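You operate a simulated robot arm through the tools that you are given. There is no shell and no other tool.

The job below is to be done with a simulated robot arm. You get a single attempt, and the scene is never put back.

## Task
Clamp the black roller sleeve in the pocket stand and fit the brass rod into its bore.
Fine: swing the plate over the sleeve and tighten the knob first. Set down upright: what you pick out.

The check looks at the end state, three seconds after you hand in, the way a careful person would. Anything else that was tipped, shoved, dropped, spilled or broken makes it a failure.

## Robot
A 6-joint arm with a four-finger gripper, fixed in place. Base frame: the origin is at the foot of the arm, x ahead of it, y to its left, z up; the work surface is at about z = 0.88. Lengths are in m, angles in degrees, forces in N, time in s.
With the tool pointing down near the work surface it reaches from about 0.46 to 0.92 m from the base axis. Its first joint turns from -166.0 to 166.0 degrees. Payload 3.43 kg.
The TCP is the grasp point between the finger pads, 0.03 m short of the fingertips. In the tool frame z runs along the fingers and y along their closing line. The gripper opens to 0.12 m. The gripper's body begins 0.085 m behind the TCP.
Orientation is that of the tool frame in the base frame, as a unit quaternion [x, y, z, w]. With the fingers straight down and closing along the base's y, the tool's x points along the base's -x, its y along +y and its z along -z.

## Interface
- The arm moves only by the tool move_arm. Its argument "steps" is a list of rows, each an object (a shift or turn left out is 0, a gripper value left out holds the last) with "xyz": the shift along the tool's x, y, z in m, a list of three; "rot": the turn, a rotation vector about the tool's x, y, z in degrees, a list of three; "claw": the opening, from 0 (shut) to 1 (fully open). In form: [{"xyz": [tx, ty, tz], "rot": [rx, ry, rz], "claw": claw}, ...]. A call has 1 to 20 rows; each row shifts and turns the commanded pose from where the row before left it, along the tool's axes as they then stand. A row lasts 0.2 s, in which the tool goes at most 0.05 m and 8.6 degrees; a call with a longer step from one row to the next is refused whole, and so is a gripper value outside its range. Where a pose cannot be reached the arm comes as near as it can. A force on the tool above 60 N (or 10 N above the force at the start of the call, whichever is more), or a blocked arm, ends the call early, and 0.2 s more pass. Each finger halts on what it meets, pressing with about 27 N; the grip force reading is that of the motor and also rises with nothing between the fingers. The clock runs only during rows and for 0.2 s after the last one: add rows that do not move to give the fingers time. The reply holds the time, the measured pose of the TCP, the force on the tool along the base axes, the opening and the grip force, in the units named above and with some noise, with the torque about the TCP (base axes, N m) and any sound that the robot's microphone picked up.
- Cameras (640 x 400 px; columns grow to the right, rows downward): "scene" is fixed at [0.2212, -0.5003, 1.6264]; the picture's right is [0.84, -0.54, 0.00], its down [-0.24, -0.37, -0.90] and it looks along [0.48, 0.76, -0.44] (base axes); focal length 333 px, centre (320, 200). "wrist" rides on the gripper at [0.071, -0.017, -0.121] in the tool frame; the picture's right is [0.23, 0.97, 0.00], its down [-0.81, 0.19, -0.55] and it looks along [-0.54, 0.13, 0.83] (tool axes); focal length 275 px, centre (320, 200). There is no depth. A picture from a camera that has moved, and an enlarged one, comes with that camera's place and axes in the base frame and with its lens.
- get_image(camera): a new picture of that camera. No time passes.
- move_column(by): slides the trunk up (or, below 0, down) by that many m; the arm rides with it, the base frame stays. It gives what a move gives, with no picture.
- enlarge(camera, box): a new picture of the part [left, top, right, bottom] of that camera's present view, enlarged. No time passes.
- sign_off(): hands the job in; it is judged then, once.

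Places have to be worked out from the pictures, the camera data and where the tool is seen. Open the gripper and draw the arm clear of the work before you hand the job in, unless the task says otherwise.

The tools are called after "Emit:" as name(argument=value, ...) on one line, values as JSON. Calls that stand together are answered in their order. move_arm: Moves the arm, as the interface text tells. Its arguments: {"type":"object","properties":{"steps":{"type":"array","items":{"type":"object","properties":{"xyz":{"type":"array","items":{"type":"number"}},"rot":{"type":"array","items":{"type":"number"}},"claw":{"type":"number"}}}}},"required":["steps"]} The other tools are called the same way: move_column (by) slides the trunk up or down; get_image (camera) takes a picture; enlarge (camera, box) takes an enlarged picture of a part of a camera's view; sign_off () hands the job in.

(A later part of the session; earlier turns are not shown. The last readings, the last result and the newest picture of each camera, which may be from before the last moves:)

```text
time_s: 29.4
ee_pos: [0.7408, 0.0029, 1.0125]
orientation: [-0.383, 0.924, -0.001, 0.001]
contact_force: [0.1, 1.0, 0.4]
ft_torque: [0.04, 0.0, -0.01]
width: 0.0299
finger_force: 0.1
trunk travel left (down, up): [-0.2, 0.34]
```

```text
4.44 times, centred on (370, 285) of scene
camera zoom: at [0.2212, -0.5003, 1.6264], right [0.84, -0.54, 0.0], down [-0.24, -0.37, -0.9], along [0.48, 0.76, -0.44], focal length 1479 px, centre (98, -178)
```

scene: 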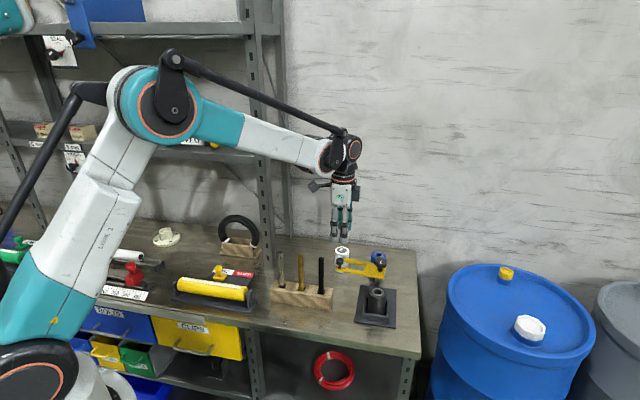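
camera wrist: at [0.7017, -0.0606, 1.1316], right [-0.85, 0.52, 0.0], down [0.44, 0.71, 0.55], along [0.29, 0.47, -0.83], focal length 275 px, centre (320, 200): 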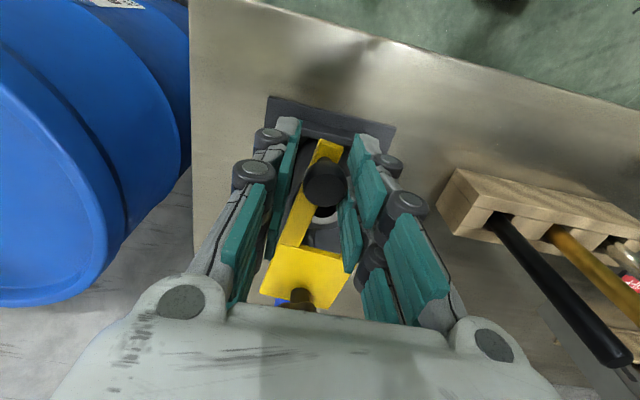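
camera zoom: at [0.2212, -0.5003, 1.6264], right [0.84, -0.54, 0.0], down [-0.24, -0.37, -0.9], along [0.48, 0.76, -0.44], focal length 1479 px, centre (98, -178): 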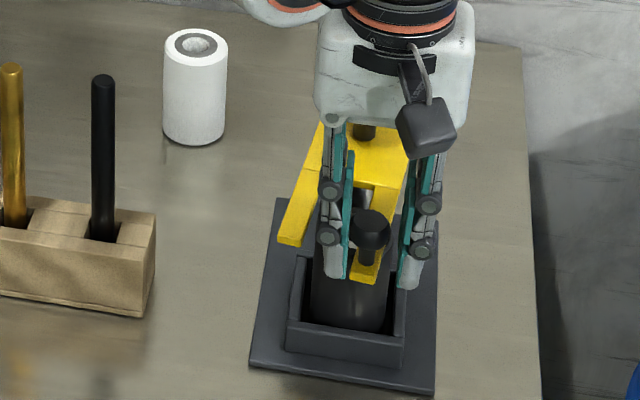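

I look closely at how the slot lies over the bore.

Emit:
enlarge(camera="wrist", box=[250, 120, 400, 310])

Emit:
enlarge(camera="scene", box=[340, 260, 400, 310])

```text
2.11 times, centred on (325, 215) of wrist
camera zoom: at [0.7017, -0.0606, 1.1316], right [-0.85, 0.52, 0.0], down [0.44, 0.71, 0.55], along [0.29, 0.47, -0.83], focal length 580 px, centre (310, 168)
```

zoom: 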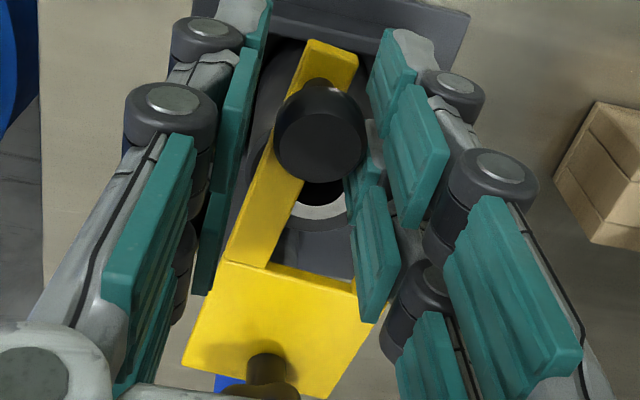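

```text
8.00 times, centred on (370, 285) of scene
camera zoom: at [0.2212, -0.5003, 1.6264], right [0.84, -0.54, 0.0], down [-0.24, -0.37, -0.9], along [0.48, 0.76, -0.44], focal length 2663 px, centre (-80, -480)
```

zoom: 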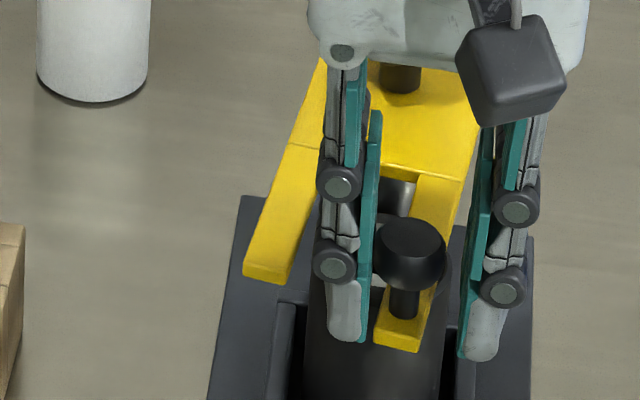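

The plate is still about 7° short of pointing straight at the sleeve. I push one more 7° step.

Emit:
move_arm(steps=[{"xyz": [-0.0012, -0.0075, 0], "rot": [0, 0, -3.5]}, {"xyz": [-0.0012, -0.0075, 0], "rot": [0, 0, -3.5]}, {}])

Emit:
enlarge(camera="wrist", box=[250, 120, 400, 310])

Emit:
enlarge(camera="scene", box=[340, 260, 400, 310])

```text
time_s: 30.2
ee_pos: [0.7536, -0.0057, 1.0108]
orientation: [-0.44, 0.898, 0.0, 0.0]
contact_force: [0.5, -0.2, 0.0]
ft_torque: [0.0, -0.02, 0.0]
width: 0.03
finger_force: 0.2
trunk travel left (down, up): [-0.2, 0.34]
```

```text
2.11 times, centred on (325, 215) of wrist
camera zoom: at [0.7225, -0.0734, 1.1308], right [-0.91, 0.42, 0.0], down [0.35, 0.76, 0.55], along [0.23, 0.5, -0.83], focal length 580 px, centre (310, 168)
```

zoom: 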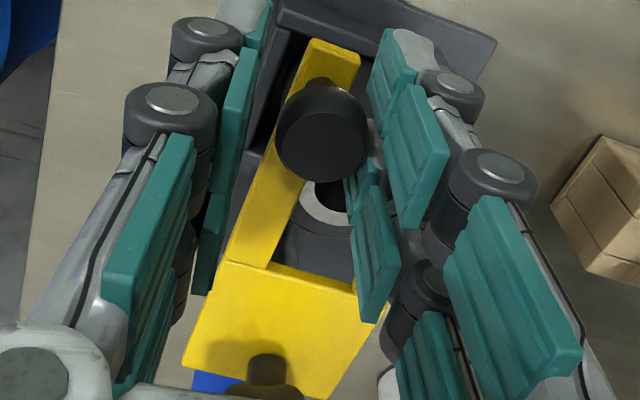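

```text
8.00 times, centred on (370, 285) of scene
camera zoom: at [0.2212, -0.5003, 1.6264], right [0.84, -0.54, 0.0], down [-0.24, -0.37, -0.9], along [0.48, 0.76, -0.44], focal length 2663 px, centre (-80, -480)
```

zoom: 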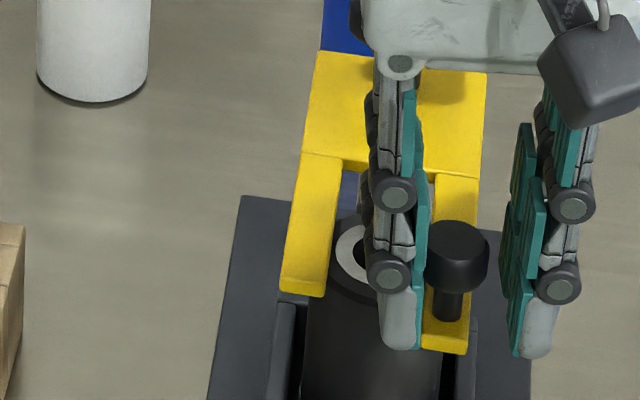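

The plate now points at the sleeve within about 1°, and the bore lies in the middle of the fork's slot. I open the fingers and rise straight up.

Emit:
move_arm(steps=[{"claw": 0.5}, {"claw": 0.5}, {"xyz": [0, 0, -0.015]}, {"xyz": [0, 0, -0.03]}, {"xyz": [0, 0, -0.04]}, {"xyz": [0, 0, -0.04]}, {}])

Emit:
get_image(camera="wrist")

Emit:
enlarge(camera="scene", box=[340, 240, 410, 310])

```text
time_s: 31.8
ee_pos: [0.7547, -0.0074, 1.1374]
orientation: [-0.439, 0.898, 0.0, 0.0]
contact_force: [0.7, -0.5, 0.0]
ft_torque: [0.03, -0.03, 0.01]
width: 0.0602
finger_force: 0.0
trunk travel left (down, up): [-0.2, 0.34]
```

```text
taken
camera wrist: at [0.7225, -0.0754, 1.2571], right [-0.91, 0.42, 0.0], down [0.35, 0.76, 0.55], along [0.23, 0.5, -0.83], focal length 275 px, centre (320, 200)
```

wrist: 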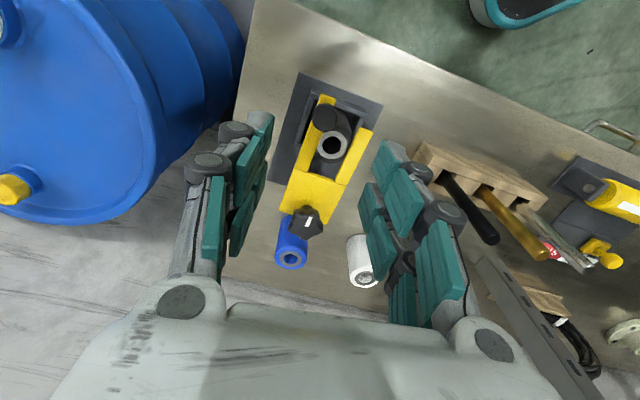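

```text
5.71 times, centred on (375, 275) of scene
camera zoom: at [0.2212, -0.5003, 1.6264], right [0.84, -0.54, 0.0], down [-0.24, -0.37, -0.9], along [0.48, 0.76, -0.44], focal length 1902 px, centre (6, -229)
```

zoom: 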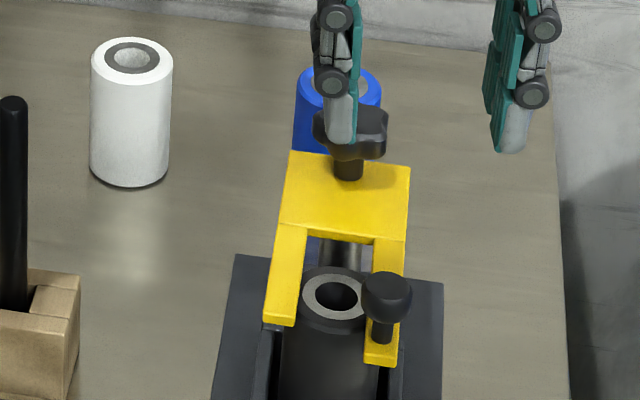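

The plate is lined up over the sleeve, with the bore in the slot's middle. I move above the knob at about (0.820, 0.099).

Emit:
move_arm(steps=[{"xyz": [-0.031, 0.0034, 0.008]}, {"xyz": [-0.031, 0.0034, 0.008]}, {"xyz": [-0.031, 0.0034, 0.008]}, {"xyz": [-0.031, 0.0034, 0.008]}, {}])

Emit:
get_image(camera="wrist")

Emit:
enlarge(camera="wrist", box=[240, 60, 400, 200])

```text
time_s: 33.0
ee_pos: [0.819, 0.1005, 1.106]
orientation: [-0.439, 0.898, 0.0, 0.0]
contact_force: [0.8, -0.5, 0.3]
ft_torque: [-0.03, 0.06, -0.01]
width: 0.0599
finger_force: 0.0
trunk travel left (down, up): [-0.2, 0.34]
```

```text
taken
camera wrist: at [0.7881, 0.0341, 1.2244], right [-0.91, 0.42, 0.0], down [0.35, 0.76, 0.55], along [0.23, 0.5, -0.83], focal length 275 px, centre (320, 200)
```

wrist: 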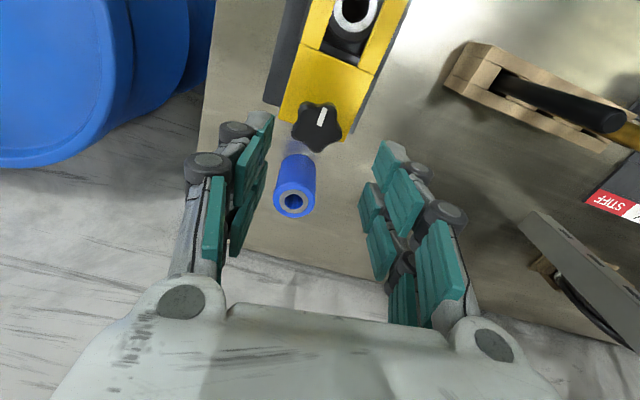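

```text
2.86 times, centred on (320, 130) of wrist
camera zoom: at [0.7881, 0.0341, 1.2244], right [-0.91, 0.42, 0.0], down [0.35, 0.76, 0.55], along [0.23, 0.5, -0.83], focal length 786 px, centre (320, 400)
```

zoom: 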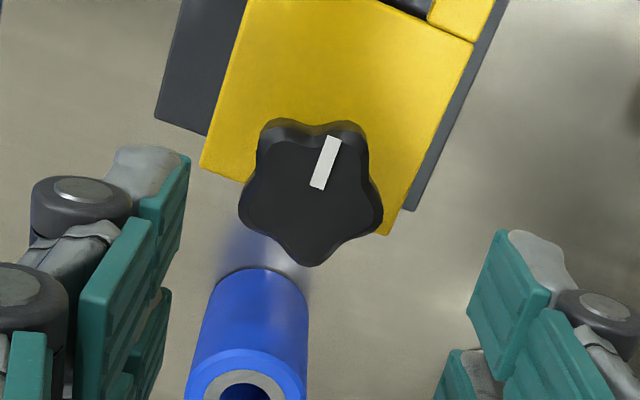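

The knob is a five-lobed star, about 0.042 across, and sits about 3 mm off the TCP. One lobe faces a finger after a 6° turn, which is a stable hold. I correct for that and go down to z≈1.007, with the fingertips above the plate.

Emit:
move_arm(steps=[{"xyz": [-0.003, -0.002, 0.015], "rot": [0, 0, 6], "claw": 0.6}, {"xyz": [0, 0, 0.025]}, {"xyz": [0, 0, 0.025]}, {"xyz": [0, 0, 0.02]}, {"xyz": [0, 0, 0.008]}, {}])

Emit:
get_image(camera="wrist")

Emit:
enlarge(camera="scene", box=[340, 230, 410, 300])

```text
time_s: 34.4
ee_pos: [0.822, 0.1027, 1.0116]
orientation: [-0.39, 0.921, 0.0, 0.0]
contact_force: [-0.4, 0.5, 0.1]
ft_torque: [-0.01, 0.01, -0.01]
width: 0.0722
finger_force: 0.1
trunk travel left (down, up): [-0.2, 0.34]
```

```text
taken
camera wrist: at [0.7842, 0.038, 1.1307], right [-0.86, 0.51, 0.0], down [0.43, 0.72, 0.55], along [0.28, 0.48, -0.83], focal length 275 px, centre (320, 200)
```

wrist: 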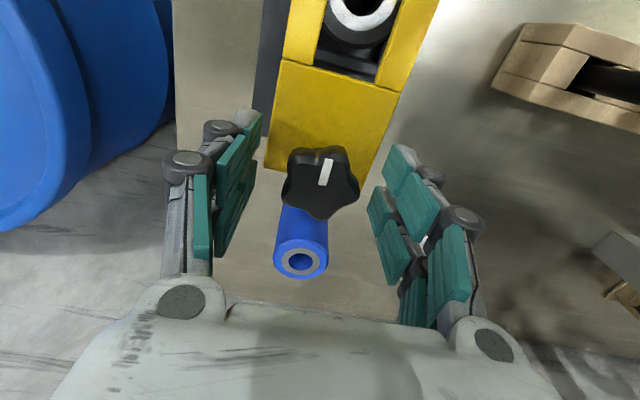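

```text
5.71 times, centred on (375, 265) of scene
camera zoom: at [0.2212, -0.5003, 1.6264], right [0.84, -0.54, 0.0], down [-0.24, -0.37, -0.9], along [0.48, 0.76, -0.44], focal length 1902 px, centre (6, -171)
```

zoom: 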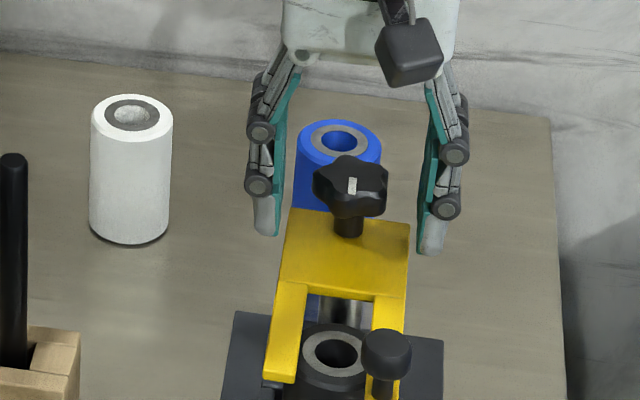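

The knob is centred between the fingers, within 2 mm. I go down 3 mm more and close on it.

Emit:
move_arm(steps=[{"xyz": [-0.001, 0.0005, 0.003]}, {"claw": 0.4}, {"claw": 0.25}, {"claw": 0.25}, {"claw": 0.25}])

Emit:
enlarge(camera="wrist", box=[220, 100, 420, 260])

Emit:
enlarge(camera="scene", box=[340, 230, 410, 300])

```text
time_s: 35.6
ee_pos: [0.822, 0.1013, 1.0099]
orientation: [-0.39, 0.921, 0.0, 0.0]
contact_force: [9.5, -5.8, 6.1]
ft_torque: [-0.07, -0.31, 0.03]
width: 0.0389
finger_force: 45.2
trunk travel left (down, up): [-0.2, 0.34]
```

```text
2.50 times, centred on (320, 180) of wrist
camera zoom: at [0.7841, 0.0377, 1.1283], right [-0.86, 0.51, 0.0], down [0.43, 0.72, 0.55], along [0.28, 0.48, -0.83], focal length 688 px, centre (320, 250)
```

zoom: 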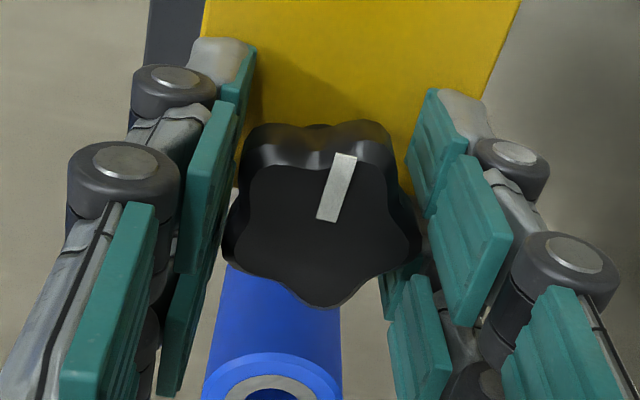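

```text
5.71 times, centred on (375, 265) of scene
camera zoom: at [0.2212, -0.5003, 1.6264], right [0.84, -0.54, 0.0], down [-0.24, -0.37, -0.9], along [0.48, 0.76, -0.44], focal length 1902 px, centre (6, -171)
```

zoom: 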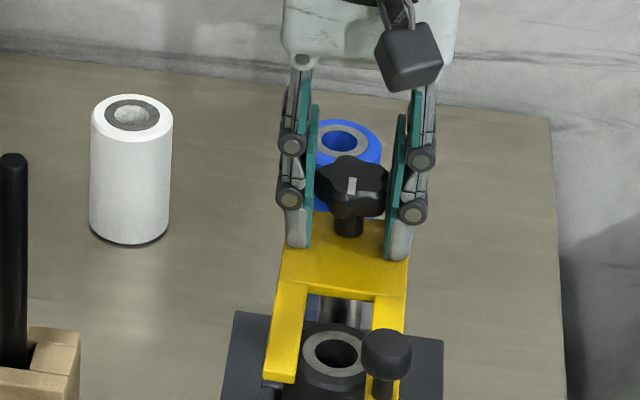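

The knob is held (width 0.039), with about 11 N sideways, meaning the TCP is a little off the knob's axis along the closing line. I shift 1.5 mm to even it out.

Emit:
move_arm(steps=[{"xyz": [0, -0.001, 0]}, {}, {}])

```text
time_s: 36.4
ee_pos: [0.8222, 0.101, 1.0096]
orientation: [-0.39, 0.921, 0.001, 0.0]
contact_force: [-1.5, -4.2, -3.6]
ft_torque: [0.25, -0.15, 0.01]
width: 0.0386
finger_force: 45.1
trunk travel left (down, up): [-0.2, 0.34]
```

The forces are now small. I turn the knob clockwise seen from above (a plus turn about the tool's z) by 30° and watch the torque.

Emit:
move_arm(steps=[{"rot": [0, 0, 6]}, {"rot": [0, 0, 6]}, {"rot": [0, 0, 6]}, {"rot": [0, 0, 6]}, {"rot": [0, 0, 6]}])

Emit:
enlarge(camera="wrist", box=[220, 100, 420, 260])

Emit:
enlarge(camera="scene", box=[340, 230, 410, 300])

```text
time_s: 37.6
ee_pos: [0.8231, 0.1018, 1.0093]
orientation: [-0.139, 0.99, 0.0, -0.001]
contact_force: [-19.3, -5.7, -20.0]
ft_torque: [0.15, -0.23, 0.02]
width: 0.0385
finger_force: 45.2
trunk travel left (down, up): [-0.2, 0.34]
```

```text
2.50 times, centred on (320, 180) of wrist
camera zoom: at [0.7581, 0.0646, 1.1285], right [-0.49, 0.87, 0.0], down [0.73, 0.41, 0.55], along [0.48, 0.27, -0.83], focal length 688 px, centre (320, 250)
```

zoom: 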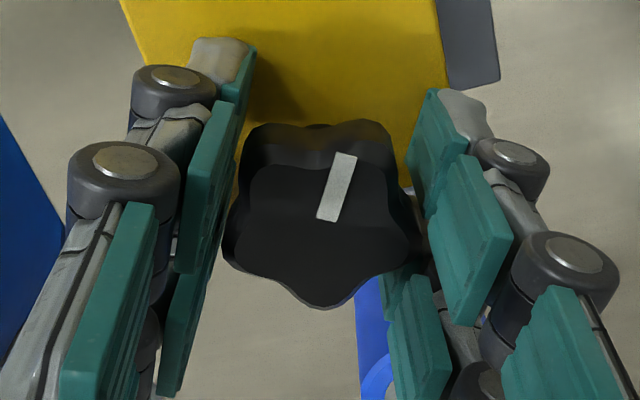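

```text
5.71 times, centred on (375, 265) of scene
camera zoom: at [0.2212, -0.5003, 1.6264], right [0.84, -0.54, 0.0], down [-0.24, -0.37, -0.9], along [0.48, 0.76, -0.44], focal length 1902 px, centre (6, -171)
```

zoom: 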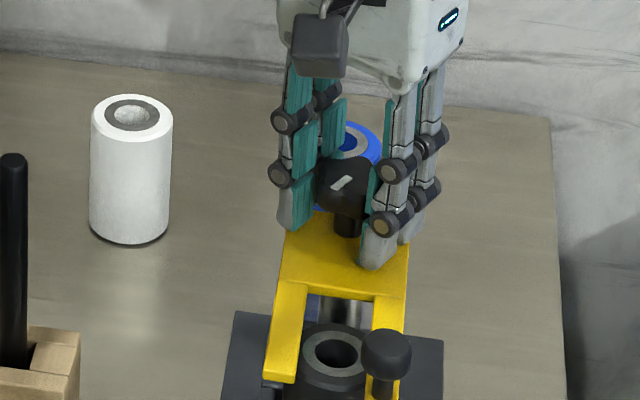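

The knob turns with the gripper and the mark stays fixed between the fingers. About 20 N has built up toward the tool's +x and downward, so the knob is off-centre and sinks as it threads. I follow it by 1.5 mm each way.

Emit:
move_arm(steps=[{"xyz": [0.0015, 0, 0.0015]}, {}, {}])

```text
time_s: 38.4
ee_pos: [0.8221, 0.1006, 1.008]
orientation: [-0.139, 0.99, 0.0, 0.0]
contact_force: [15.7, 1.6, 18.5]
ft_torque: [-0.14, 0.47, 0.03]
width: 0.0385
finger_force: 44.9
trunk travel left (down, up): [-0.2, 0.34]
```

That overshot by about half. I back off 0.7 mm each way.

Emit:
move_arm(steps=[{"xyz": [-0.0007, 0, -0.0007]}, {}, {}])

```text
time_s: 39.2
ee_pos: [0.8214, 0.1011, 1.0093]
orientation: [-0.14, 0.99, -0.001, 0.0]
contact_force: [12.2, -0.3, 16.5]
ft_torque: [0.18, -0.6, -0.01]
width: 0.0383
finger_force: 45.3
trunk travel left (down, up): [-0.2, 0.34]
```

Forces are moderate and steady. I continue the clockwise turn another 36° and watch the torque.

Emit:
move_arm(steps=[{"xyz": [-0.0003, 0, -0.0003], "rot": [0, 0, 6]}, {"rot": [0, 0, 6]}, {"rot": [0, 0, 6]}, {"rot": [0, 0, 6]}, {"rot": [0, 0, 6]}, {"rot": [0, 0, 6]}])

Emit:
enlarge(camera="wrist", box=[220, 100, 420, 260])

Emit:
enlarge(camera="scene", box=[340, 230, 410, 300])

```text
time_s: 40.6
ee_pos: [0.822, 0.1003, 1.0083]
orientation: [0.175, 0.985, 0.0, 0.0]
contact_force: [3.4, -5.7, 8.1]
ft_torque: [0.09, 0.84, 0.0]
width: 0.0384
finger_force: 44.9
trunk travel left (down, up): [-0.2, 0.34]
```

```text
2.50 times, centred on (320, 180) of wrist
camera zoom: at [0.7493, 0.1083, 1.1283], right [0.12, 0.99, 0.0], down [0.83, -0.1, 0.55], along [0.55, -0.07, -0.83], focal length 688 px, centre (320, 250)
```

zoom: 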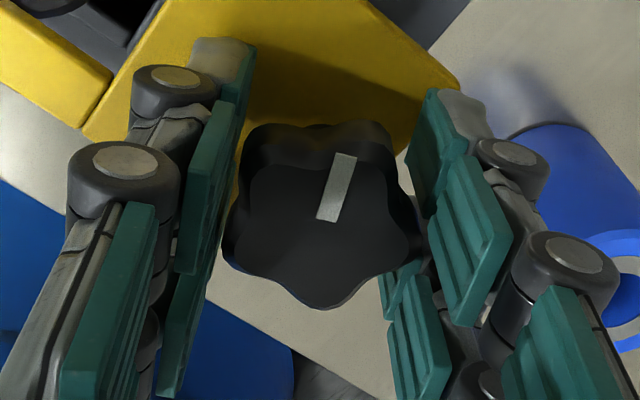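

```text
5.71 times, centred on (375, 265) of scene
camera zoom: at [0.2212, -0.5003, 1.6264], right [0.84, -0.54, 0.0], down [-0.24, -0.37, -0.9], along [0.48, 0.76, -0.44], focal length 1902 px, centre (6, -171)
```

zoom: 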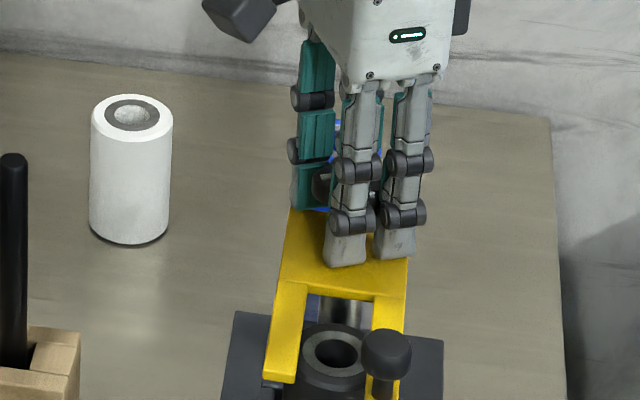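

The knob has turned 66° so far with no resisting torque, and the plate has stayed put. I continue clockwise.

Emit:
move_arm(steps=[{"rot": [0, 0, 7]}, {"rot": [0, 0, 7]}, {"rot": [0, 0, 7]}, {"rot": [0, 0, 7]}, {"rot": [0, 0, 7]}, {"rot": [0, 0, 7]}])

Emit:
enlarge(camera="wrist", box=[220, 100, 420, 260])

```text
time_s: 42.0
ee_pos: [0.8224, 0.0987, 1.0098]
orientation: [0.515, 0.857, 0.0, 0.001]
contact_force: [-9.1, -13.3, -7.4]
ft_torque: [-0.37, -0.27, -0.01]
width: 0.0388
finger_force: 45.7
trunk travel left (down, up): [-0.2, 0.34]
```

```text
2.50 times, centred on (320, 180) of wrist
camera zoom: at [0.7734, 0.1542, 1.1284], right [0.75, 0.66, 0.0], down [0.55, -0.63, 0.55], along [0.36, -0.42, -0.83], focal length 688 px, centre (320, 250)
```

zoom: 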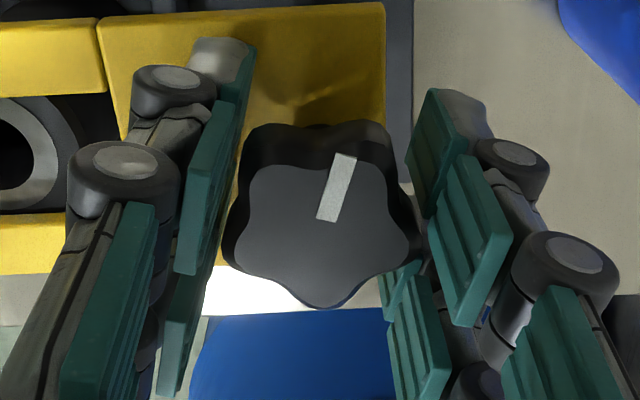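

108° turned, with the knob following exactly and still no torque about z. I keep turning.

Emit:
move_arm(steps=[{"rot": [0, 0, 7]}, {"rot": [0, 0, 7]}, {"rot": [0, 0, 7]}, {"rot": [0, 0, 7]}, {"rot": [0, 0, 7]}, {"rot": [0, 0, 7]}])

Emit:
enlarge(camera="wrist", box=[220, 100, 420, 260])

Emit:
get_image(camera="scene")

```text
time_s: 43.4
ee_pos: [0.822, 0.0997, 1.0084]
orientation: [0.789, 0.615, 0.0, 0.0]
contact_force: [-27.5, -20.5, -20.0]
ft_torque: [-0.21, -0.02, -0.01]
width: 0.0385
finger_force: 44.3
trunk travel left (down, up): [-0.2, 0.34]
```

```text
2.50 times, centred on (320, 180) of wrist
camera zoom: at [0.822, 0.1721, 1.1284], right [1.0, -0.01, 0.0], down [-0.01, -0.83, 0.55], along [-0.01, -0.55, -0.83], focal length 688 px, centre (320, 250)
```

zoom: 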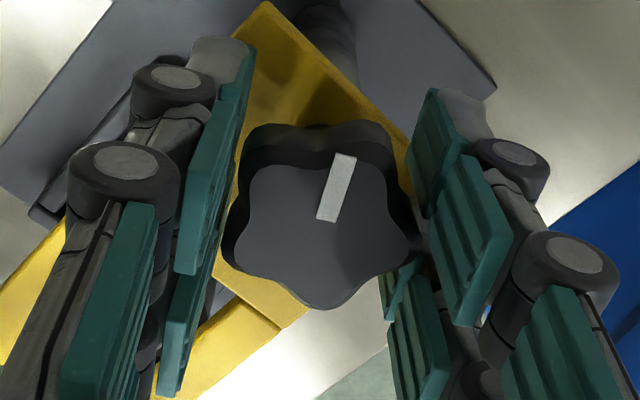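

```text
taken
```

scene: 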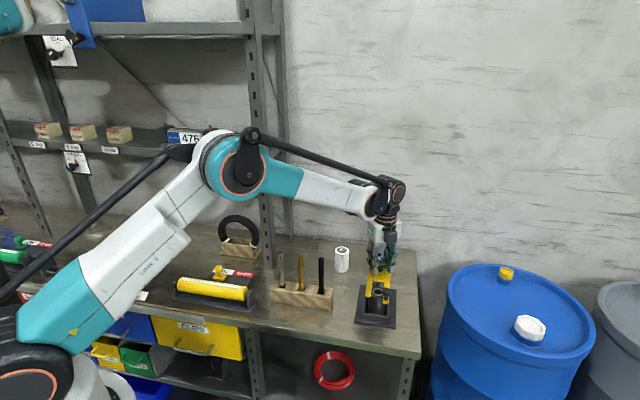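

150° turned, still without tightening torque. The side load has grown to about 34 N, so I shift about 1 mm to relieve it before going on.

Emit:
move_arm(steps=[{"xyz": [-0.001, -0.0008, 0.0006]}, {}])

```text
time_s: 44.0
ee_pos: [0.8214, 0.1003, 1.0094]
orientation: [0.788, 0.616, 0.001, 0.0]
contact_force: [-11.1, -14.9, -3.2]
ft_torque: [-0.9, 0.33, -0.01]
width: 0.0385
finger_force: 44.7
trunk travel left (down, up): [-0.2, 0.34]
```

The load has eased. I turn another 40° clockwise.

Emit:
move_arm(steps=[{"xyz": [-0.0004, -0.0001, 0], "rot": [0, 0, 7]}, {"rot": [0, 0, 7]}, {"rot": [0, 0, 7]}, {"rot": [0, 0, 7]}, {"rot": [0, 0, 7]}, {"rot": [0, 0, 7]}])

Emit:
enlarge(camera="wrist", box=[220, 100, 420, 260])

```text
time_s: 45.4
ee_pos: [0.8212, 0.0997, 1.0094]
orientation: [0.957, 0.291, -0.001, 0.0]
contact_force: [-8.2, -10.2, 0.8]
ft_torque: [0.29, -0.41, 0.01]
width: 0.0383
finger_force: 44.7
trunk travel left (down, up): [-0.2, 0.34]
```

```text
2.50 times, centred on (320, 180) of wrist
camera zoom: at [0.87, 0.1529, 1.1285], right [0.73, -0.68, 0.0], down [-0.57, -0.61, 0.55], along [-0.38, -0.4, -0.83], focal length 688 px, centre (320, 250)
```

zoom: 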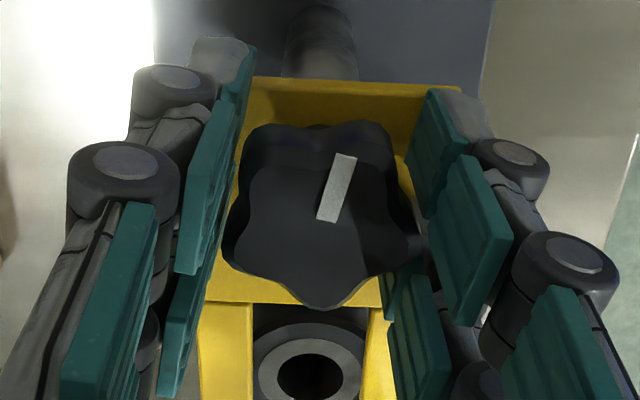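

192° turned, and still no torque. I continue clockwise, watching for the stop or the wrist's limit.

Emit:
move_arm(steps=[{"rot": [0, 0, 7]}, {"rot": [0, 0, 7]}, {"rot": [0, 0, 7]}, {"rot": [0, 0, 7]}, {"rot": [0, 0, 7]}, {"rot": [0, 0, 7]}])

Emit:
enlarge(camera="wrist", box=[220, 100, 420, 260])

Emit:
enlarge(camera="scene", box=[330, 180, 430, 310])

```text
time_s: 46.8
ee_pos: [0.8217, 0.1005, 1.009]
orientation: [0.992, 0.124, 0.0, -0.004]
contact_force: [-10.5, 58.4, 1.7]
ft_torque: [-0.04, -0.22, 0.37]
width: 0.0377
finger_force: 44.6
out of reach, approached as far as the arm can: row 3, 4, 5, 6
trunk travel left (down, up): [-0.2, 0.34]
```

```text
2.50 times, centred on (320, 180) of wrist
camera zoom: at [0.8858, 0.1325, 1.1285], right [0.46, -0.89, -0.01], down [-0.74, -0.39, 0.55], along [-0.49, -0.25, -0.84], focal length 688 px, centre (320, 250)
```

zoom: 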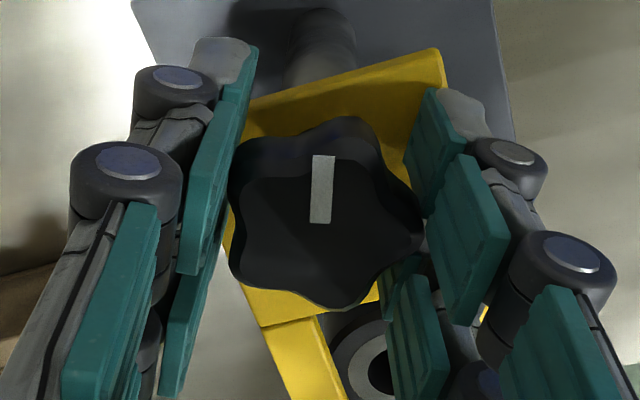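

```text
3.08 times, centred on (380, 245) of scene
camera zoom: at [0.2212, -0.5003, 1.6264], right [0.84, -0.54, 0.0], down [-0.24, -0.37, -0.9], along [0.48, 0.76, -0.44], focal length 1024 px, centre (135, 62)
```

zoom: 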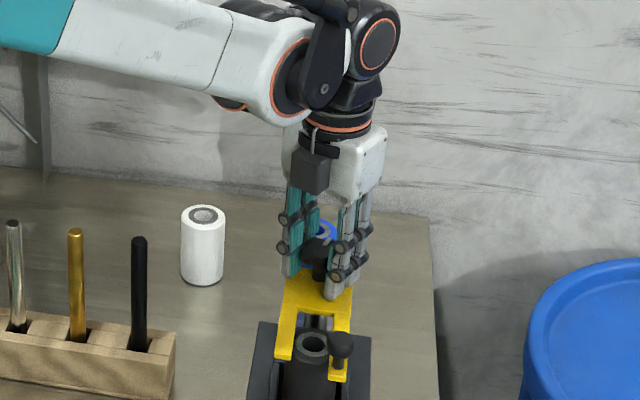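

Rows 3–6 hit the wrist's limit. At the end the knob turned about 12° less than the gripper, with a 0.37 N·m torque, so the knob seems to have come tight at about 200°. I release, rise, and turn back to regrip and test it.

Emit:
move_arm(steps=[{"claw": 0.6}, {"claw": 0.6}, {}])

Emit:
get_image(camera="wrist")

```text
time_s: 47.6
ee_pos: [0.8232, 0.09, 1.0089]
orientation: [0.993, 0.121, 0.0, -0.001]
contact_force: [0.0, -0.8, 0.1]
ft_torque: [0.0, 0.0, 0.0]
width: 0.072
finger_force: 0.1
trunk travel left (down, up): [-0.2, 0.34]
```

```text
taken
camera wrist: at [0.8875, 0.1221, 1.128], right [0.46, -0.89, 0.0], down [-0.74, -0.38, 0.55], along [-0.49, -0.25, -0.83], focal length 275 px, centre (320, 200)
```

wrist: 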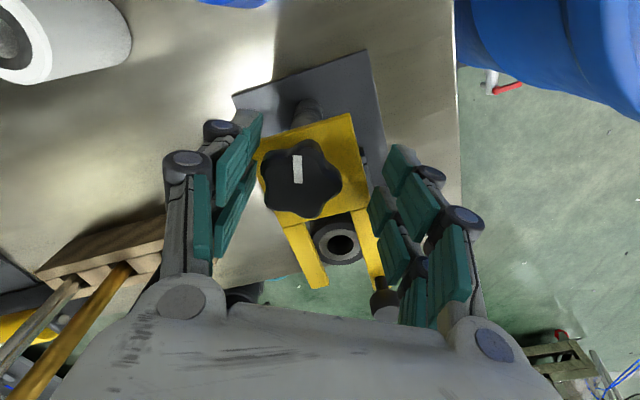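

Opening let the arm spring 10 mm sideways, so the side load came from the reach limit, and the tightness isn't proven. I rise and turn the tool back counter-clockwise to regrip.

Emit:
move_arm(steps=[{"xyz": [0, 0, -0.03]}, {"xyz": [0, 0, -0.03]}, {"rot": [0, 0, -7]}, {"rot": [0, 0, -7]}, {"rot": [0, 0, -7]}, {"rot": [0, 0, -7]}, {}])

Emit:
get_image(camera="wrist")

Emit:
get_image(camera="scene")

```text
time_s: 49.2
ee_pos: [0.8222, 0.0892, 1.0686]
orientation: [0.934, 0.358, 0.0, -0.001]
contact_force: [0.9, 0.1, 0.0]
ft_torque: [-0.01, 0.04, 0.01]
width: 0.0719
finger_force: 0.0
trunk travel left (down, up): [-0.2, 0.34]
```

```text
taken
camera wrist: at [0.8641, 0.1485, 1.1879], right [0.82, -0.57, 0.0], down [-0.47, -0.69, 0.55], along [-0.32, -0.45, -0.84], focal length 275 px, centre (320, 200)
```

wrist: 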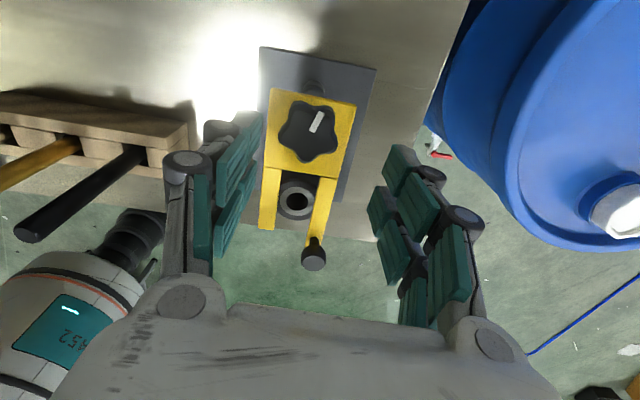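

```text
taken
```

scene: 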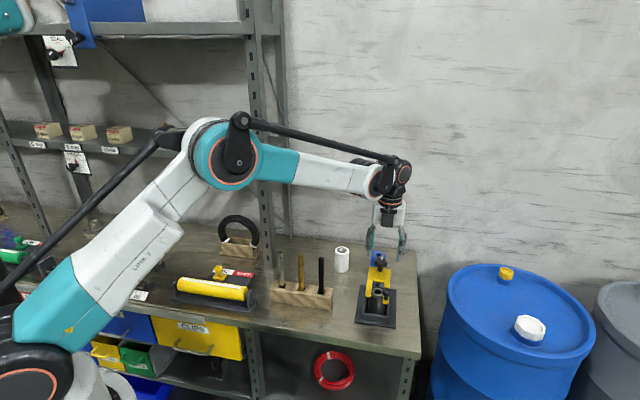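

The tool is now at yaw −138°. By lobe symmetry, good grip yaws are about 62.6° or 134.6°, so I turn back counter-clockwise at height.

Emit:
move_arm(steps=[{"rot": [0, 0, -8.4]}, {"rot": [0, 0, -8.4]}, {"rot": [0, 0, -8.4]}, {"rot": [0, 0, -8.4]}, {"rot": [0, 0, -8.4]}, {"rot": [0, 0, -8.4]}, {"rot": [0, 0, -8.4]}, {"rot": [0, 0, -8.4]}, {"rot": [0, 0, -8.4]}, {"rot": [0, 0, -8.4]}, {"rot": [0, 0, -8.4]}, {"rot": [0, 0, -8.4]}, {"rot": [0, 0, -8.4]}, {"rot": [0, 0, -8.4]}, {"rot": [0, 0, -8.4]}, {"rot": [0, 0, -8.4]}, {"rot": [0, 0, -8.4]}, {"rot": [0, 0, -8.4]}, {"rot": [0, 0, -8.4]}, {"rot": [0, 0, -8.4]}])

Emit:
move_arm(steps=[{"rot": [0, 0, -8.2]}, {"rot": [0, 0, -8.2]}, {"rot": [0, 0, -8.2]}, {"rot": [0, 0, -8.2]}, {"rot": [0, 0, -8.2]}, {"rot": [0, 0, -8.2]}, {"rot": [0, 0, -8.2]}, {"rot": [0, 0, -8.2]}, {}])

```text
time_s: 53.4
ee_pos: [0.8215, 0.0892, 1.0679]
orientation: [-0.26, 0.966, 0.002, 0.001]
contact_force: [0.2, 0.7, -1.1]
ft_torque: [0.01, -0.01, 0.01]
width: 0.0721
finger_force: 0.1
trunk travel left (down, up): [-0.2, 0.34]
```

```text
time_s: 55.4
ee_pos: [0.8225, 0.0887, 1.0688]
orientation: [0.741, -0.672, -0.002, -0.002]
contact_force: [0.0, 0.5, -0.8]
ft_torque: [-0.03, 0.02, 0.01]
width: 0.0721
finger_force: 0.1
trunk travel left (down, up): [-0.2, 0.34]
```

Yaw is now about 96° and still within reach. I continue to about 134.6° and move onto the knob's axis.

Emit:
move_arm(steps=[{"rot": [0, 0, -7.8]}, {"rot": [0, 0, -7.8]}, {"rot": [0, 0, -7.8]}, {"rot": [0, 0, -7.8]}, {"rot": [0, 0, -7.8]}, {}])

Emit:
get_image(camera="wrist")

Emit:
enlarge(camera="wrist", box=[220, 60, 420, 220])

```text
time_s: 56.8
ee_pos: [0.8228, 0.0888, 1.0684]
orientation: [0.923, -0.386, -0.002, -0.002]
contact_force: [0.2, 0.0, 0.3]
ft_torque: [0.02, 0.01, 0.03]
width: 0.072
finger_force: 0.1
trunk travel left (down, up): [-0.2, 0.34]
```

```text
taken
camera wrist: at [0.884, 0.0488, 1.1879], right [-0.53, -0.85, 0.0], down [-0.71, 0.44, 0.56], along [-0.47, 0.3, -0.83], focal length 275 px, centre (320, 200)
```

wrist: 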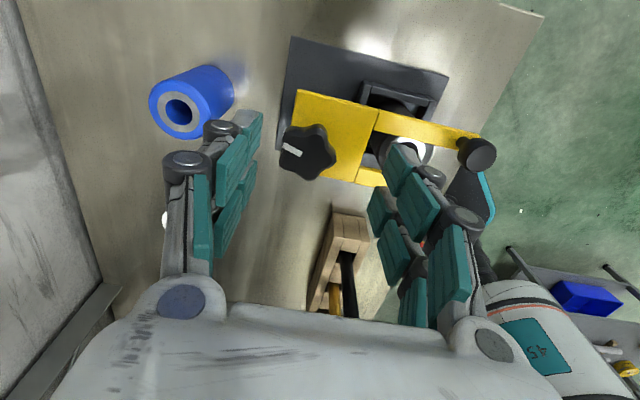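

```text
2.50 times, centred on (320, 140) of wrist
camera zoom: at [0.884, 0.0488, 1.1879], right [-0.53, -0.85, 0.0], down [-0.71, 0.44, 0.56], along [-0.47, 0.3, -0.83], focal length 688 px, centre (320, 350)
```

zoom: 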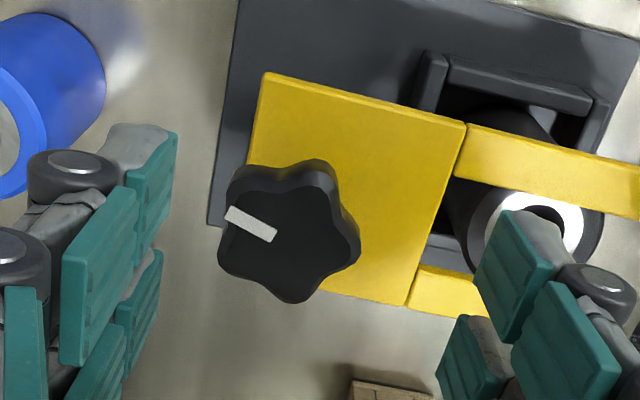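

Yaw 134.6° is reachable, and one lobe faces the +y finger exactly. The knob is at tool offset (−0.0095, −0.0073). I shift there, go down to z≈1.009, and look.

Emit:
move_arm(steps=[{"xyz": [-0.0095, -0.0073, 0]}, {"xyz": [0, 0, 0.015]}, {"xyz": [0, 0, 0.02]}, {"xyz": [0, 0, 0.02]}, {"xyz": [0, 0, 0.0045]}, {}])

Emit:
get_image(camera="wrist")

```text
time_s: 58.2
ee_pos: [0.821, 0.1003, 1.0076]
orientation: [0.922, -0.386, -0.001, -0.002]
contact_force: [0.1, 0.1, 0.6]
ft_torque: [0.02, 0.02, 0.01]
width: 0.0721
finger_force: 0.0
trunk travel left (down, up): [-0.2, 0.34]
```

```text
taken
camera wrist: at [0.8827, 0.0606, 1.1273], right [-0.53, -0.85, 0.0], down [-0.7, 0.44, 0.56], along [-0.47, 0.3, -0.83], focal length 275 px, centre (320, 200)
```

wrist: 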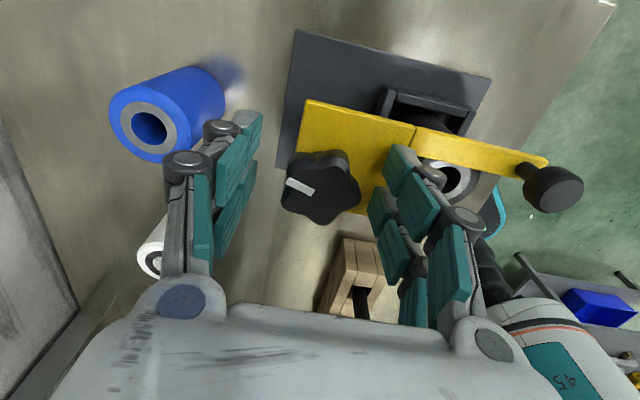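

The knob is centred under the TCP again. I close on it.

Emit:
move_arm(steps=[{"claw": 0.4}, {"claw": 0.25}, {"claw": 0.25}, {"claw": 0.25}])

Emit:
enlarge(camera="wrist", box=[220, 100, 420, 260])

```text
time_s: 59.2
ee_pos: [0.8211, 0.1005, 1.0074]
orientation: [0.922, -0.387, -0.001, -0.003]
contact_force: [-0.9, -0.4, -0.2]
ft_torque: [-0.08, -0.11, 0.01]
width: 0.0381
finger_force: 44.9
trunk travel left (down, up): [-0.2, 0.34]
```

```text
2.50 times, centred on (320, 180) of wrist
camera zoom: at [0.8828, 0.0605, 1.1274], right [-0.53, -0.85, 0.0], down [-0.7, 0.44, 0.56], along [-0.47, 0.3, -0.83], focal length 688 px, centre (320, 250)
```

zoom: 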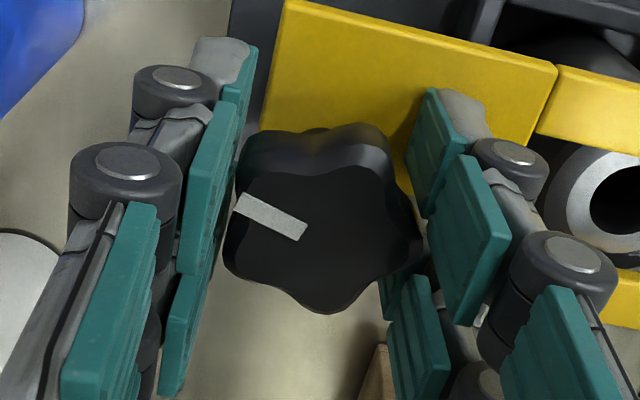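

This is a clean grip with nearly no side load. I turn clockwise 21° and check the torque and the mark.

Emit:
move_arm(steps=[{"rot": [0, 0, 7]}, {"rot": [0, 0, 7]}, {"rot": [0, 0, 7]}])

Emit:
enlarge(camera="wrist", box=[220, 100, 420, 260])

```text
time_s: 60.0
ee_pos: [0.8221, 0.1012, 1.0087]
orientation: [0.836, -0.548, -0.002, -0.003]
contact_force: [0.1, -2.6, -2.7]
ft_torque: [-0.09, 0.05, 0.85]
width: 0.0377
finger_force: 45.0
trunk travel left (down, up): [-0.2, 0.34]
```

```text
2.50 times, centred on (320, 180) of wrist
camera zoom: at [0.8648, 0.0405, 1.1277], right [-0.8, -0.6, 0.0], down [-0.5, 0.67, 0.56], along [-0.33, 0.45, -0.83], focal length 688 px, centre (320, 250)
```

zoom: 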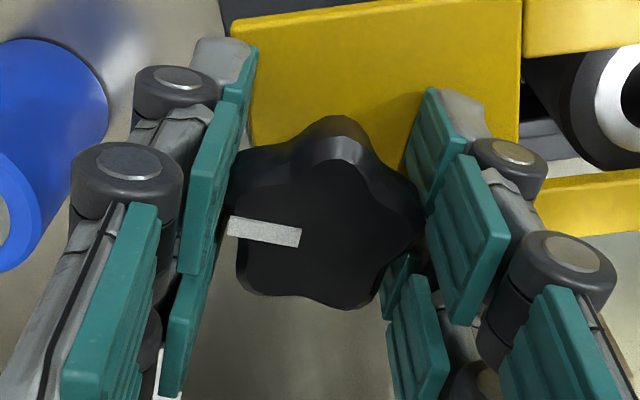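

The torque has now risen to 0.85 N·m and the knob barely followed, so it is tight. I press one more small step to make sure it is firmly seated.

Emit:
move_arm(steps=[{"rot": [0, 0, 5]}, {}])

Emit:
enlarge(camera="wrist", box=[220, 100, 420, 260])

Emit:
enlarge(camera="scene", box=[340, 240, 410, 310])

```text
time_s: 60.6
ee_pos: [0.822, 0.1001, 1.0098]
orientation: [0.811, -0.585, -0.002, -0.001]
contact_force: [0.8, -2.7, -3.0]
ft_torque: [-0.12, 0.01, 0.92]
width: 0.0381
finger_force: 44.9
trunk travel left (down, up): [-0.2, 0.34]
```

```text
2.50 times, centred on (320, 180) of wrist
camera zoom: at [0.8596, 0.037, 1.1278], right [-0.85, -0.53, 0.0], down [-0.44, 0.71, 0.56], along [-0.29, 0.47, -0.83], focal length 688 px, centre (320, 250)
```

zoom: 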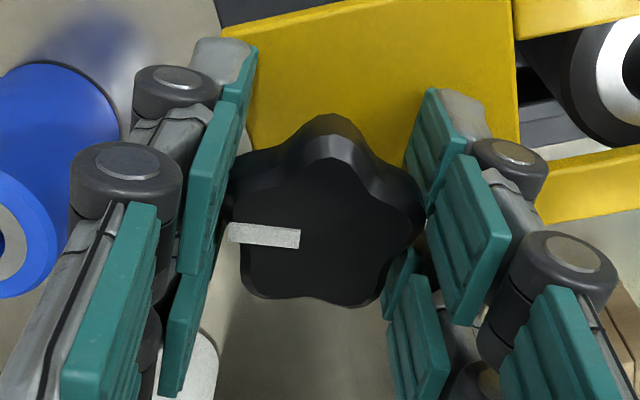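

```text
5.71 times, centred on (375, 275) of scene
camera zoom: at [0.2212, -0.5003, 1.6264], right [0.84, -0.54, 0.0], down [-0.24, -0.37, -0.9], along [0.48, 0.76, -0.44], focal length 1902 px, centre (6, -229)
```

zoom: 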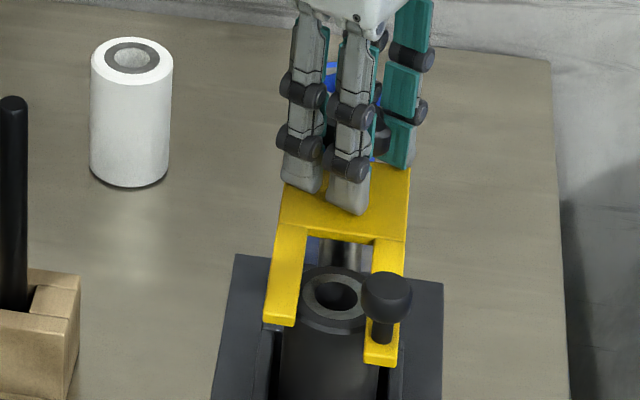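

The torque holds at 0.92 N·m and the knob doesn't follow, so it is tight; the plate is still lined up over the bore. I release it and rise.

Emit:
move_arm(steps=[{"claw": 0.6}, {"claw": 0.6}, {"xyz": [0, 0, -0.02]}, {"xyz": [0, 0, -0.04]}, {"xyz": [0, 0, -0.045]}, {"xyz": [0, 0, -0.045]}, {}])

Emit:
enlarge(camera="scene", box=[340, 240, 410, 330])

Emit:
get_image(camera="wrist")

```text
time_s: 62.2
ee_pos: [0.8213, 0.1033, 1.1592]
orientation: [0.811, -0.584, -0.002, -0.002]
contact_force: [-0.3, 0.2, -0.3]
ft_torque: [0.0, -0.02, 0.0]
width: 0.0719
finger_force: 0.1
trunk travel left (down, up): [-0.2, 0.34]
```

```text
4.44 times, centred on (375, 285) of scene
camera zoom: at [0.2212, -0.5003, 1.6264], right [0.84, -0.54, 0.0], down [-0.24, -0.37, -0.9], along [0.48, 0.76, -0.44], focal length 1479 px, centre (76, -178)
```

zoom: 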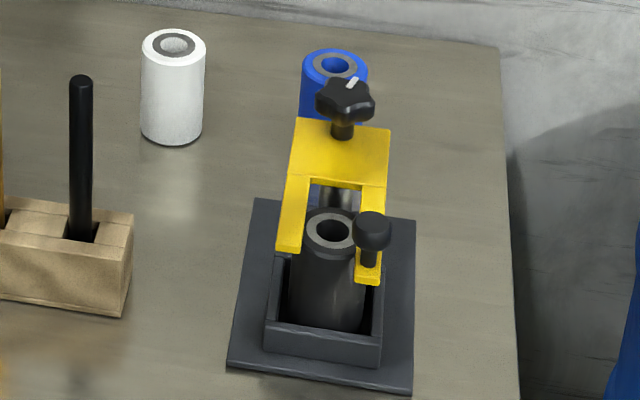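

```text
taken
camera wrist: at [0.8599, 0.0391, 1.2782], right [-0.85, -0.53, 0.0], down [-0.44, 0.71, 0.56], along [-0.29, 0.47, -0.83], focal length 275 px, centre (320, 200)
```

wrist: 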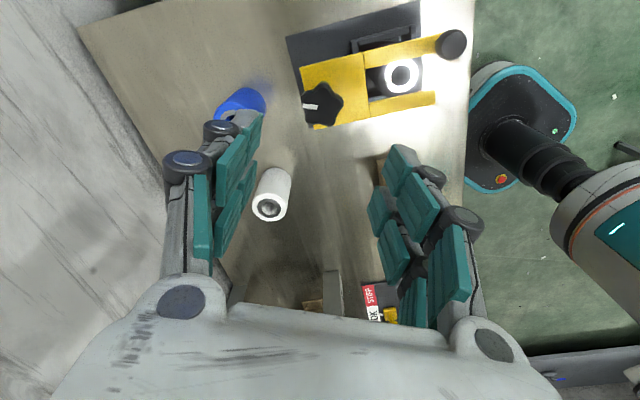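

The knob's mark has moved round and the clamp is aligned. Now I turn the tool to yaw 45° at height and travel to above the brass rod, at about (0.602, 0.212).

Emit:
move_arm(steps=[{"xyz": [0, 0, -0.03], "rot": [0, 0, 7.94]}, {"rot": [0, 0, 7.94]}, {"rot": [0, 0, 7.94]}, {"rot": [0, 0, 7.94]}, {"rot": [0, 0, 7.94]}, {"rot": [0, 0, 7.94]}, {"rot": [0, 0, 7.94]}, {"rot": [0, 0, 7.94]}, {"xyz": [0.013, 0.0386, 0], "claw": 0.5}, {"xyz": [0.013, 0.0386, 0]}, {"xyz": [0.013, 0.0386, 0]}, {"xyz": [0.013, 0.0386, 0]}, {"xyz": [0.013, 0.0386, 0]}, {"xyz": [0.013, 0.0386, 0]}, {}])

Emit:
get_image(camera="wrist")

Emit:
enlarge(camera="scene", box=[260, 200, 340, 320])

```text
time_s: 65.4
ee_pos: [0.6002, 0.2091, 1.1897]
orientation: [-0.383, 0.924, 0.003, 0.002]
contact_force: [-0.3, 0.5, -0.2]
ft_torque: [-0.02, 0.02, 0.0]
width: 0.0601
finger_force: 0.1
trunk travel left (down, up): [-0.2, 0.34]
```

```text
taken
camera wrist: at [0.5601, 0.1462, 1.3088], right [-0.85, 0.53, 0.0], down [0.44, 0.71, 0.56], along [0.29, 0.47, -0.83], focal length 275 px, centre (320, 200)
```

wrist: 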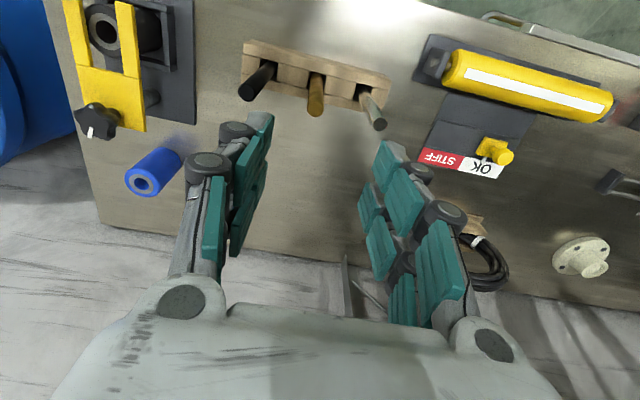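

```text
3.33 times, centred on (300, 260) of scene
camera zoom: at [0.2212, -0.5003, 1.6264], right [0.84, -0.54, 0.0], down [-0.24, -0.37, -0.9], along [0.48, 0.76, -0.44], focal length 1110 px, centre (387, 0)
```

zoom: 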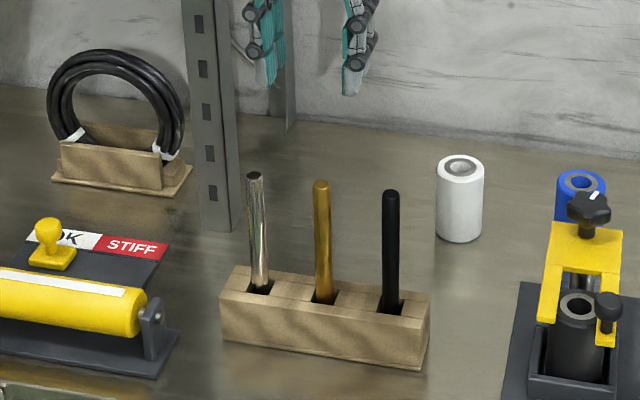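

I enlarge the rack to find the brass rod's top and its lean.

Emit:
enlarge(camera="wrist", box=[225, 30, 405, 140])

Emit:
enlarge(camera="scene", box=[270, 240, 340, 320])

```text
3.56 times, centred on (315, 85) of wrist
camera zoom: at [0.5601, 0.1462, 1.3088], right [-0.85, 0.53, 0.0], down [0.44, 0.71, 0.56], along [0.29, 0.47, -0.83], focal length 979 px, centre (338, 609)
```

zoom: 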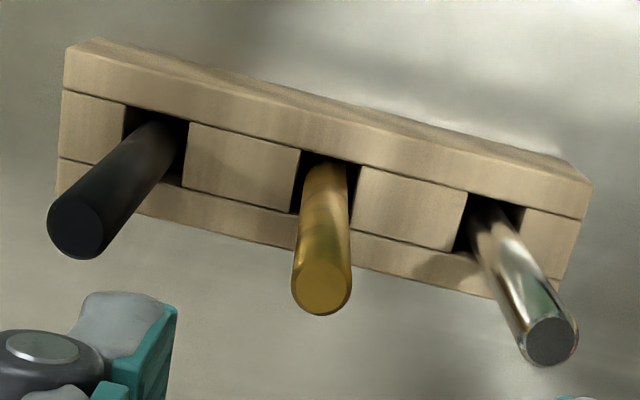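

```text
5.00 times, centred on (305, 280) of scene
camera zoom: at [0.2212, -0.5003, 1.6264], right [0.84, -0.54, 0.0], down [-0.24, -0.37, -0.9], along [0.48, 0.76, -0.44], focal length 1664 px, centre (395, -200)
```

zoom: 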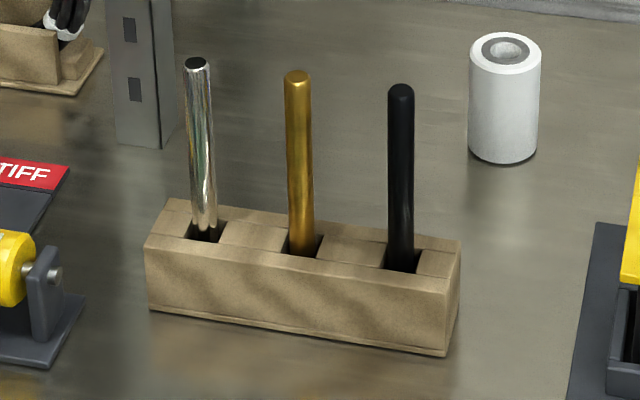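

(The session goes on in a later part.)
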